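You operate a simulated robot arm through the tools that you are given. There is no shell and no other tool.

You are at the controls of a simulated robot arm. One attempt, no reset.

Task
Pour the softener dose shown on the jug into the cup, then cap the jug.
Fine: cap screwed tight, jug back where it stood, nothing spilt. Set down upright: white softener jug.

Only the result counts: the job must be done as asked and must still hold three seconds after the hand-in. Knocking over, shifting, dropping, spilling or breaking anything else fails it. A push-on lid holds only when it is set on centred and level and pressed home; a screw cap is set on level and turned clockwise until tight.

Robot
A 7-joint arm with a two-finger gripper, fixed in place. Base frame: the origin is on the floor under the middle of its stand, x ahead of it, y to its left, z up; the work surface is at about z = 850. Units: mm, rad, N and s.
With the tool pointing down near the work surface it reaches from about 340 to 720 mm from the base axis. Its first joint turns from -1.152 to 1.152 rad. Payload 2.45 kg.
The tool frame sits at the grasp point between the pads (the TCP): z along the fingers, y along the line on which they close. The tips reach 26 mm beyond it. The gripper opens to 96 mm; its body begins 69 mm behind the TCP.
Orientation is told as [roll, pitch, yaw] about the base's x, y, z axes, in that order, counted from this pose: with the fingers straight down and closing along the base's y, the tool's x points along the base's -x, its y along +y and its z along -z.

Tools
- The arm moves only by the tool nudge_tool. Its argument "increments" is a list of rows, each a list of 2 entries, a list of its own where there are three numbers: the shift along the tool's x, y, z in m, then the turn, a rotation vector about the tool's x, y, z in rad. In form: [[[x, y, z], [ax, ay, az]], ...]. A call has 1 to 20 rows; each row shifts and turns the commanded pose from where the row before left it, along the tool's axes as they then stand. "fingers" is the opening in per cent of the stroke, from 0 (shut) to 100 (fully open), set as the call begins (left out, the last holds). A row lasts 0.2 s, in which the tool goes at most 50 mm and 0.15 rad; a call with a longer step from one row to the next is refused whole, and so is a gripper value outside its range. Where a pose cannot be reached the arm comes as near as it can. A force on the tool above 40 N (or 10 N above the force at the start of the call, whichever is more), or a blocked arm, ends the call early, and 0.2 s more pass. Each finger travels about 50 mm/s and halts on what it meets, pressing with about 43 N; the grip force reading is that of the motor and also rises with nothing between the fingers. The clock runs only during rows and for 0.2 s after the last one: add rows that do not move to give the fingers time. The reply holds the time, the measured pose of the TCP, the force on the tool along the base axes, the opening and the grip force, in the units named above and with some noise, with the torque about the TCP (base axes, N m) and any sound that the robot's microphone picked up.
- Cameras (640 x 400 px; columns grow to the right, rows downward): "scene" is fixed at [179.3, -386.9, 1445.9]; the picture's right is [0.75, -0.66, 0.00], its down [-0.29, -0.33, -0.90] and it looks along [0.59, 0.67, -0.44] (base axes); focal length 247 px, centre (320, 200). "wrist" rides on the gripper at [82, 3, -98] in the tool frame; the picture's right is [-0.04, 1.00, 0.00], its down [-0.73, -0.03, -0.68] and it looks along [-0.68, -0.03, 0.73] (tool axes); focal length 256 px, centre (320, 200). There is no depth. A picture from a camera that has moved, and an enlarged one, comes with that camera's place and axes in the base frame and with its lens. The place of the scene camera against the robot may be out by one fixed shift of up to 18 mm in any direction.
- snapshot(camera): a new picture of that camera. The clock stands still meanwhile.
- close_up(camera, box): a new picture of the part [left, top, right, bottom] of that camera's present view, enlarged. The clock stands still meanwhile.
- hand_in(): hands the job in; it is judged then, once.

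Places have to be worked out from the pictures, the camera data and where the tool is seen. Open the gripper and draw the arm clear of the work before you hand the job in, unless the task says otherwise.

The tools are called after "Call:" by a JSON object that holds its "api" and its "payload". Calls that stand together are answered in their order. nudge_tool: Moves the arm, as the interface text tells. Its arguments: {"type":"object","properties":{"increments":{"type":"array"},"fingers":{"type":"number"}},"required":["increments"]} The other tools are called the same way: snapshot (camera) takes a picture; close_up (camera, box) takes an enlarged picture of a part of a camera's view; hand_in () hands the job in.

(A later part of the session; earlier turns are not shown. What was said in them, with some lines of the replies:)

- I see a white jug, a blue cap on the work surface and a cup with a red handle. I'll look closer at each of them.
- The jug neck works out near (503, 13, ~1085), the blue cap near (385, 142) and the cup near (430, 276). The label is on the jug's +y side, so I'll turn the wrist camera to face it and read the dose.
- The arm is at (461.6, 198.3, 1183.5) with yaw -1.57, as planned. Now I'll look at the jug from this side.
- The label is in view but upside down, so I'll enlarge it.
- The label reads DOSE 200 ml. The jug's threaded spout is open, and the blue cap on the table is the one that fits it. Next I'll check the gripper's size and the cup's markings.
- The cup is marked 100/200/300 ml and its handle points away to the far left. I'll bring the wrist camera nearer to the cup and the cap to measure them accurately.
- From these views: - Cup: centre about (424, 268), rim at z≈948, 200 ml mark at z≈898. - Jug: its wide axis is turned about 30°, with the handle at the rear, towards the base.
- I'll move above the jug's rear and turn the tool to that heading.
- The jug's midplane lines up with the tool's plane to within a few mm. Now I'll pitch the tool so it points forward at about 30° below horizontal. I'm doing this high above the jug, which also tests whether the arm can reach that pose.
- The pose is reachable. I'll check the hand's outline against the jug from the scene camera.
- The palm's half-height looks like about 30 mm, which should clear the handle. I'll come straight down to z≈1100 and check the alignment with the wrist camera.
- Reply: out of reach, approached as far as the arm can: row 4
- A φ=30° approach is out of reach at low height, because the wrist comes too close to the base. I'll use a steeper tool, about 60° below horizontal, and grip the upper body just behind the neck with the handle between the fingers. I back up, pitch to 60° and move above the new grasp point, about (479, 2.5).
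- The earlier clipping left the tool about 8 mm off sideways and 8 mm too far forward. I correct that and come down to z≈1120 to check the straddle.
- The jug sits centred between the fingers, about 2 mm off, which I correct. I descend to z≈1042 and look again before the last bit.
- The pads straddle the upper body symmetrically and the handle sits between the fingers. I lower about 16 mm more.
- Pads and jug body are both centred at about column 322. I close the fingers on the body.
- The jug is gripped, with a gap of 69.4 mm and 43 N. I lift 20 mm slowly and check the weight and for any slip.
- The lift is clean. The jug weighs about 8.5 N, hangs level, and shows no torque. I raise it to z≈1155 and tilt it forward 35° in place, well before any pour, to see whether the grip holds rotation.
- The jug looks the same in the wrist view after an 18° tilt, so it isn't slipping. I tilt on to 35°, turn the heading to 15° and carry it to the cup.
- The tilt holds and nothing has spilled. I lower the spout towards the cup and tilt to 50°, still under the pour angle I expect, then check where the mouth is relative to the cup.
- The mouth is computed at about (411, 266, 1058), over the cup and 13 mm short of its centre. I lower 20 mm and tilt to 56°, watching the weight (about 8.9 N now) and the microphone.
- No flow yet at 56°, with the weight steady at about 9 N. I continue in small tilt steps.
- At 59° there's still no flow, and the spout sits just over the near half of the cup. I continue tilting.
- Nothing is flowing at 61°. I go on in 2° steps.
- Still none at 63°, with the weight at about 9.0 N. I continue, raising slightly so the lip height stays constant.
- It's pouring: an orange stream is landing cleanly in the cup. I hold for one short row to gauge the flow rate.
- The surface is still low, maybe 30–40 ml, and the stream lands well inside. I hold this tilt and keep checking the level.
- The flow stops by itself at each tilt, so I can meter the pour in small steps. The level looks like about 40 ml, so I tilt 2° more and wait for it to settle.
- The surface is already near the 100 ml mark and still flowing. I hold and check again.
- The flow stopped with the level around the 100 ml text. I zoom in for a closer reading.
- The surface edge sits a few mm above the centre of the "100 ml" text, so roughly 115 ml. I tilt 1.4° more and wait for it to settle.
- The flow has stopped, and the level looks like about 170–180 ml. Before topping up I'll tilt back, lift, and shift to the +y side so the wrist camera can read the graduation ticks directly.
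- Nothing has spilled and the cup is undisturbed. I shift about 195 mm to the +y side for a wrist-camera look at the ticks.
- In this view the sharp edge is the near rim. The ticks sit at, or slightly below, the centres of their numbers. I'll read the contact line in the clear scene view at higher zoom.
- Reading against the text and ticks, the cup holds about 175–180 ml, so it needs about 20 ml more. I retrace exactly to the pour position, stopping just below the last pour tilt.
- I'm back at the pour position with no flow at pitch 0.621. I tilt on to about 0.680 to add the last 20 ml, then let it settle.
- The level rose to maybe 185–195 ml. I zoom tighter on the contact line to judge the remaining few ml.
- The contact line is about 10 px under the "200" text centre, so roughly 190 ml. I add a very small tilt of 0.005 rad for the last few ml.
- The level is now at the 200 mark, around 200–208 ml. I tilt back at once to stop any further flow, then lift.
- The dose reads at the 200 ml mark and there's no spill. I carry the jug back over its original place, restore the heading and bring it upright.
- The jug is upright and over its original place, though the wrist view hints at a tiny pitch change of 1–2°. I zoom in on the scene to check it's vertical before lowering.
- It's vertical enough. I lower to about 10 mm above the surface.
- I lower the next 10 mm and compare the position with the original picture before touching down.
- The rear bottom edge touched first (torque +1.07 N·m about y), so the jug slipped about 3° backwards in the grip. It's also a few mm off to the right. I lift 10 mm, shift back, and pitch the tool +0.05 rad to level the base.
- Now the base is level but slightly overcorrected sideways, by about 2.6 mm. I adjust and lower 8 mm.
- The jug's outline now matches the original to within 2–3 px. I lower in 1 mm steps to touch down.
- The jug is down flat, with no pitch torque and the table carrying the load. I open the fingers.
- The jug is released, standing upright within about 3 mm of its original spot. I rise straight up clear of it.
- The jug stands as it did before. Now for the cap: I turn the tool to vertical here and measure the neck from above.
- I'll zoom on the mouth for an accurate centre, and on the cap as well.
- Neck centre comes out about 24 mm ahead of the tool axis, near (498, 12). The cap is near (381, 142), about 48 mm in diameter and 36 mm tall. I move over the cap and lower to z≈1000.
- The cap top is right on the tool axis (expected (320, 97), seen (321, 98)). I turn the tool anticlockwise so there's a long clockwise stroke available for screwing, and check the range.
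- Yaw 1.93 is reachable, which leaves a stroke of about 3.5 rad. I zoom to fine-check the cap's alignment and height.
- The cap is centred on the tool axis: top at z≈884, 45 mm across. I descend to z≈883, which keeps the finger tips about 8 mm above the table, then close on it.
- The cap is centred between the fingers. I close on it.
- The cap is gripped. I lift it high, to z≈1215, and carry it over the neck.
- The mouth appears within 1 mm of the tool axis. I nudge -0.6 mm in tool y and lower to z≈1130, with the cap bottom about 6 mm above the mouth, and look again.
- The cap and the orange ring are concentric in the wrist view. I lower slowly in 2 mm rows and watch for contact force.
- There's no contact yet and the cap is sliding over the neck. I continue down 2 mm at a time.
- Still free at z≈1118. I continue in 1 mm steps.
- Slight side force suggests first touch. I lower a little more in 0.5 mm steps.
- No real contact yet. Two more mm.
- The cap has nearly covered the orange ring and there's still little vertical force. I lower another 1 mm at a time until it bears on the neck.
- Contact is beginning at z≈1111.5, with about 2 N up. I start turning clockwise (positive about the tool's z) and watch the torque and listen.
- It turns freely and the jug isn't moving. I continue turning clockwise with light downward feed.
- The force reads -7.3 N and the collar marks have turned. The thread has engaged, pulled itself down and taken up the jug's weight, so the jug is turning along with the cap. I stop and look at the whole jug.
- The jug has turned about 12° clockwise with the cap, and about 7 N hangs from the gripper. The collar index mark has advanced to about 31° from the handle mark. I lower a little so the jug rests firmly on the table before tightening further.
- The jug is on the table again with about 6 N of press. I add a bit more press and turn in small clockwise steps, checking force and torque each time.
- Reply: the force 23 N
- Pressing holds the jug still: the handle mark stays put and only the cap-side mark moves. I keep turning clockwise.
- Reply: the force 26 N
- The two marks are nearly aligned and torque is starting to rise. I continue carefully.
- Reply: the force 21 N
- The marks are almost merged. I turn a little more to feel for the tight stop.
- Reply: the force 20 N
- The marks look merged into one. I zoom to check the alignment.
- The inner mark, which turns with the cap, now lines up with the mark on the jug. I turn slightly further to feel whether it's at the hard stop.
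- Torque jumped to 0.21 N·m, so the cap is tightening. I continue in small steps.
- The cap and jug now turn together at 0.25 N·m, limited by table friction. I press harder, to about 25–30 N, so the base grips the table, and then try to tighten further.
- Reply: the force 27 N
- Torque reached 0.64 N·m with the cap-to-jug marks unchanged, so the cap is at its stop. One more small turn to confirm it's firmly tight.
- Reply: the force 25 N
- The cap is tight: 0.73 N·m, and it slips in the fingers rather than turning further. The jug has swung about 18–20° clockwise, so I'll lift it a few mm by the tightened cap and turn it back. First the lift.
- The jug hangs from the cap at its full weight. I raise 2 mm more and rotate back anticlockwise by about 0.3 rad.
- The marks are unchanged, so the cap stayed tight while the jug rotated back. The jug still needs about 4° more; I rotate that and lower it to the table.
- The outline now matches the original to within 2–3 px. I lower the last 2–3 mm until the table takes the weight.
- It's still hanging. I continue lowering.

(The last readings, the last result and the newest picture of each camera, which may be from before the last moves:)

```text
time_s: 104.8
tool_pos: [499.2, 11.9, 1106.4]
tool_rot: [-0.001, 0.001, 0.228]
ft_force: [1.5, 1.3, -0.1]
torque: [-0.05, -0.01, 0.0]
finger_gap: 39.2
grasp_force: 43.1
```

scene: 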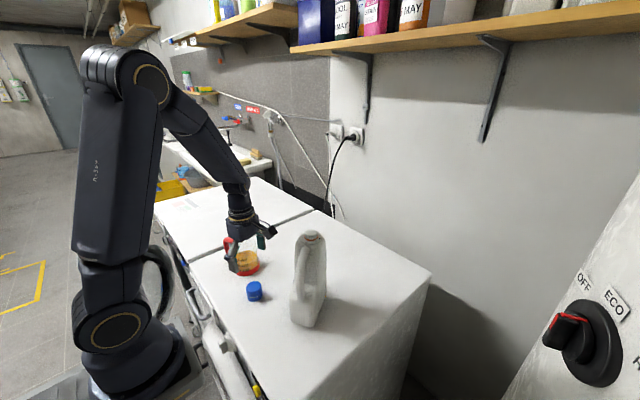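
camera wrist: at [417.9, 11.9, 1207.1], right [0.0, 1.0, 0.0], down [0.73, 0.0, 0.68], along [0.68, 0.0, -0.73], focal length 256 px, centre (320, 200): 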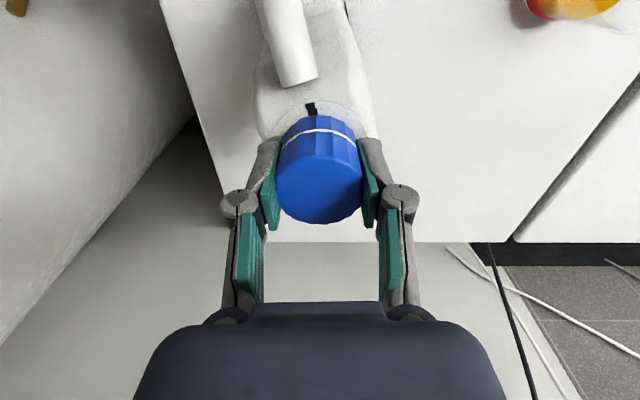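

The weight is now on the table (fz≈0). I check the marks and position before releasing.

Call:
{"api": "close_up", "payload": {"camera": "wrist", "box": [260, 70, 380, 150]}}

Call:
{"api": "close_up", "payload": {"camera": "scene", "box": [275, 225, 345, 335]}}

```text
5.00 times, centred on (320, 110) of wrist
camera zoom: at [419.1, -3.0, 1206.0], right [-0.19, 0.98, 0.0], down [0.72, 0.14, 0.68], along [0.67, 0.12, -0.73], focal length 1280 px, centre (320, 650)
```

zoom: 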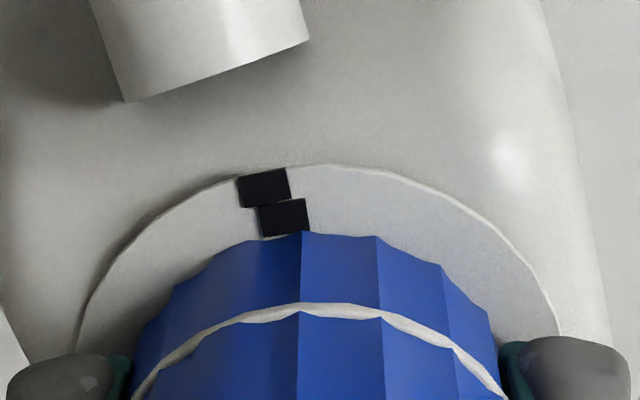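

```text
3.64 times, centred on (310, 280) of scene
camera zoom: at [179.3, -386.8, 1445.9], right [0.75, -0.66, 0.0], down [-0.29, -0.33, -0.9], along [0.59, 0.67, -0.44], focal length 897 px, centre (356, -91)
```

zoom: 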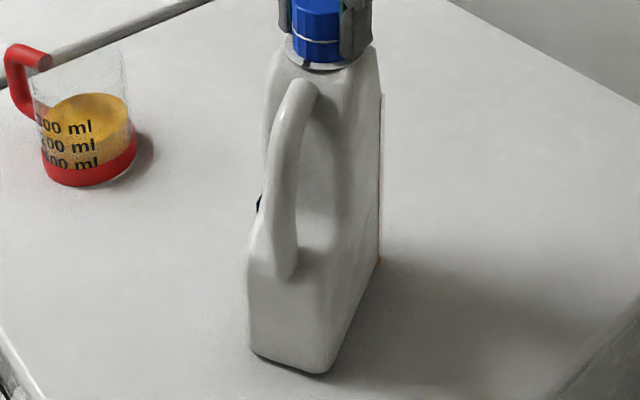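

The position matches the original and the cap index is at its tight position. I open the fingers partly to release the cap.

Call:
{"api": "nudge_tool", "payload": {"increments": [[[0, 0, 0], [0, 0, 0]], [[0, 0, 0], [0, 0, 0]], [[0, 0, 0], [0, 0, 0]]], "fingers": 75}}

Call:
{"api": "snapshot", "payload": {"camera": "wrist"}}

Call:
{"api": "close_up", "payload": {"camera": "scene", "box": [275, 205, 345, 335]}}

```text
time_s: 105.6
tool_pos: [498.0, 10.9, 1107.1]
tool_rot: [-0.002, 0.001, 0.227]
ft_force: [0.1, -0.4, -0.7]
torque: [0.0, -0.02, -0.02]
finger_gap: 71.9
grasp_force: 0.0
```

```text
taken
camera wrist: at [418.9, -3.1, 1205.9], right [-0.19, 0.98, 0.0], down [0.72, 0.14, 0.68], along [0.67, 0.12, -0.73], focal length 256 px, centre (320, 200)
```

wrist: 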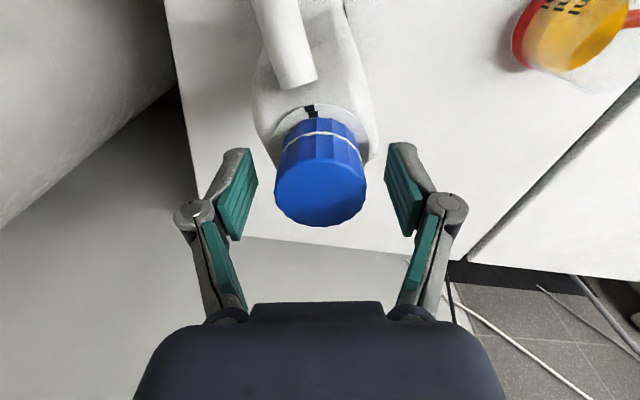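

```text
3.08 times, centred on (310, 270) of scene
camera zoom: at [179.3, -386.9, 1445.9], right [0.75, -0.66, 0.0], down [-0.29, -0.33, -0.9], along [0.59, 0.67, -0.44], focal length 759 px, centre (351, -15)
```

zoom: 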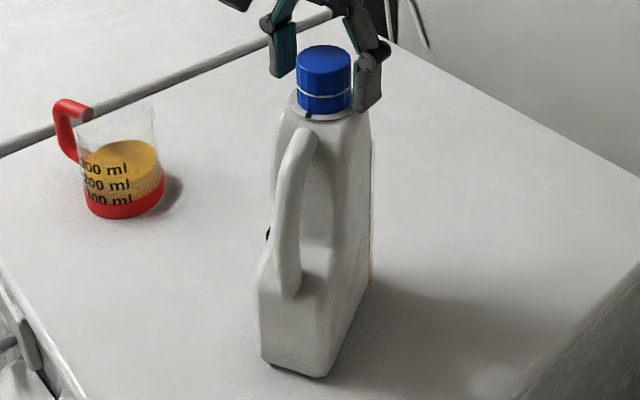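

The cap is on and the jug stands well. I raise straight up clear of it and inspect the final state.

Call:
{"api": "nudge_tool", "payload": {"increments": [[[0, 0, -0.01], [0, 0, 0]], [[0, 0, -0.03], [0, 0, 0]], [[0, 0, -0.04], [0, 0, 0]], [[0, 0, -0.04], [0, 0, 0]], [[0, 0, -0.04], [0, 0, 0]], [[0, 0, 0], [0, 0, 0]]]}}

Call:
{"api": "close_up", "payload": {"camera": "wrist", "box": [260, 0, 380, 130]}}

Call:
{"api": "close_up", "payload": {"camera": "scene", "box": [285, 205, 345, 265]}}

Call:
{"api": "snapshot", "payload": {"camera": "scene"}}

```text
time_s: 107.0
tool_pos: [497.1, 12.6, 1269.7]
tool_rot: [-0.001, 0.002, 0.227]
ft_force: [-0.3, 0.4, -0.1]
torque: [0.0, 0.02, 0.02]
finger_gap: 72.0
grasp_force: 0.1
```

```text
3.08 times, centred on (320, 65) of wrist
camera zoom: at [417.8, -2.1, 1368.9], right [-0.19, 0.98, 0.0], down [0.72, 0.14, 0.68], along [0.67, 0.12, -0.73], focal length 788 px, centre (320, 615)
```

zoom: 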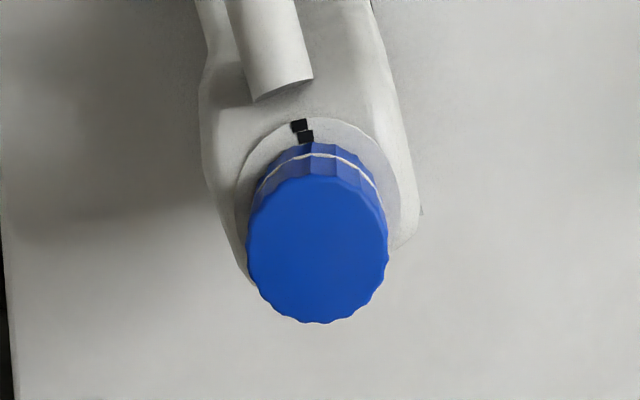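

```text
6.67 times, centred on (315, 235) of scene
camera zoom: at [179.3, -386.9, 1445.9], right [0.75, -0.66, 0.0], down [-0.29, -0.33, -0.9], along [0.59, 0.67, -0.44], focal length 1644 px, centre (353, -33)
```

zoom: 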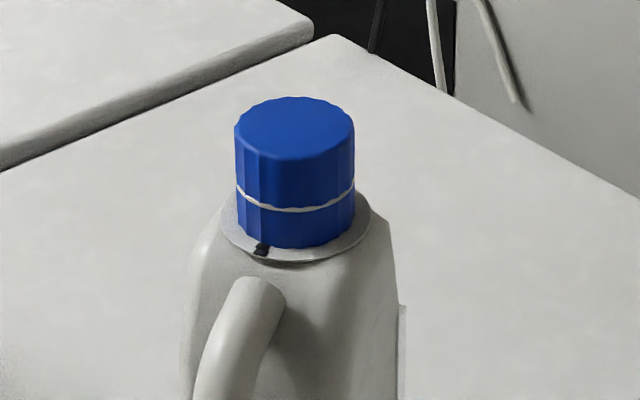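

```text
taken
```

scene: 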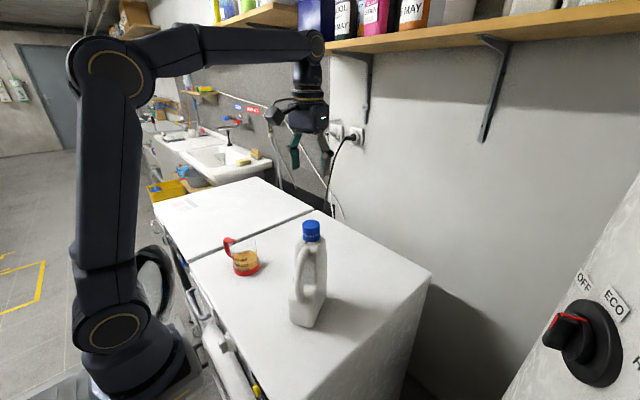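

The cap sits level and tight with the orange seal hidden, the jug is in place, and the cup holds its dose undisturbed with no spill. I open the gripper fully and draw the arm clear.

Call:
{"api": "nudge_tool", "payload": {"increments": [[[0.01, 0, -0.03], [0, 0, 0]], [[0.02, 0, -0.03], [0, 0, 0]], [[0.02, 0, -0.03], [0, 0, 0]], [[0.02, 0, -0.02], [0, 0, 0]], [[0.02, 0, 0], [0, 0, 0]], [[0.01, 0, 0], [0, 0, 0]], [[0, 0, 0], [0, 0, 0]], [[0, 0, 0], [0, 0, 0]]], "fingers": 100}}

Call:
{"api": "snapshot", "payload": {"camera": "scene"}}

Call:
{"api": "close_up", "payload": {"camera": "scene", "box": [210, 215, 350, 335]}}

Call:
{"api": "snapshot", "payload": {"camera": "wrist"}}

```text
time_s: 108.8
tool_pos: [401.5, -8.0, 1377.0]
tool_rot: [-0.001, 0.001, 0.227]
ft_force: [-0.7, -0.4, -0.2]
torque: [0.01, -0.02, 0.05]
finger_gap: 96.2
grasp_force: 0.0
```

```text
taken
```

scene: 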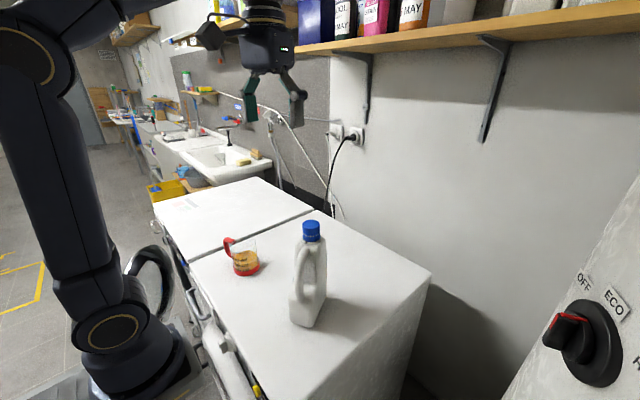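

```text
3.33 times, centred on (280, 275) of scene
camera zoom: at [179.3, -386.9, 1445.9], right [0.75, -0.66, 0.0], down [-0.29, -0.33, -0.9], along [0.59, 0.67, -0.44], focal length 822 px, centre (453, -50)
```

zoom: 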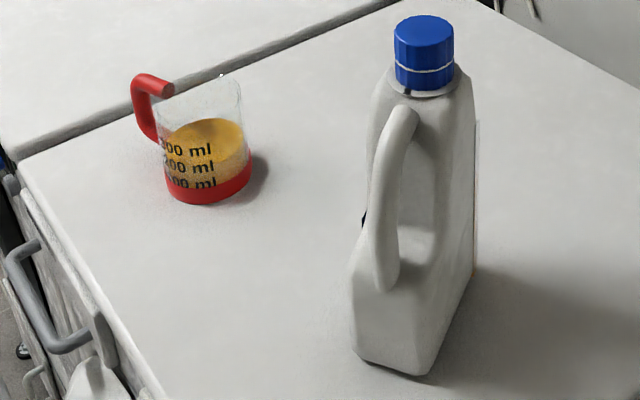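

```text
taken
camera wrist: at [322.0, -22.7, 1475.5], right [-0.19, 0.98, 0.0], down [0.72, 0.14, 0.68], along [0.67, 0.12, -0.73], focal length 256 px, centre (320, 200)
```

wrist: 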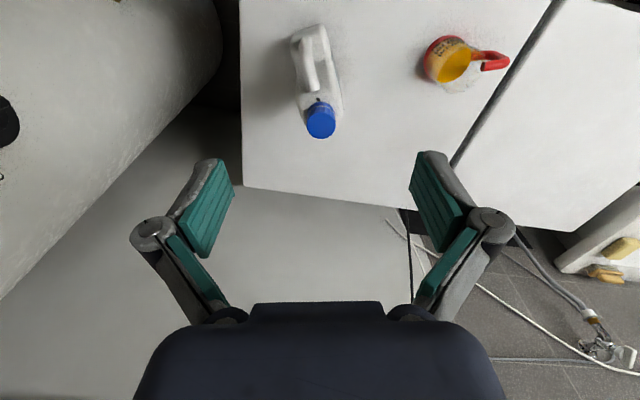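

Compared with the first picture, the jug stands in its original place, upright and tightly capped. The cup is unmoved and filled to the 200 ml mark, the table is clean, and the arm is clear with the gripper open. I hand the job in.

Call:
{"api": "hand_in", "payload": {}}

```text
The job is handed in.
```

I poured the 200 ml dose shown on the label into the cup, screwed the cap tight, and set the jug back upright where it stood. The job is handed in, but I haven't been told how it was judged.

- **Dose:** the liquid sits at the cup's 200 ml mark; my reading is about 200–209 ml. The drop in the jug's weight suggested less, around 150 g. I trusted the cup's markings over the weight reading, which was noisy.
- **Cap:** it sits level with the orange seal hidden. It reached its stop at about 0.7 N·m, where it slipped in the fingers rather than turning further.
- **Jug position:** it swung roughly 20° while I tightened the cap, so I lifted it a few mm by the tightened cap and turned it back. It now matches its original outline to within a few mm.
- **Surroundings:** I saw no spill, the cup did not move, and the arm is clear with the gripper open.
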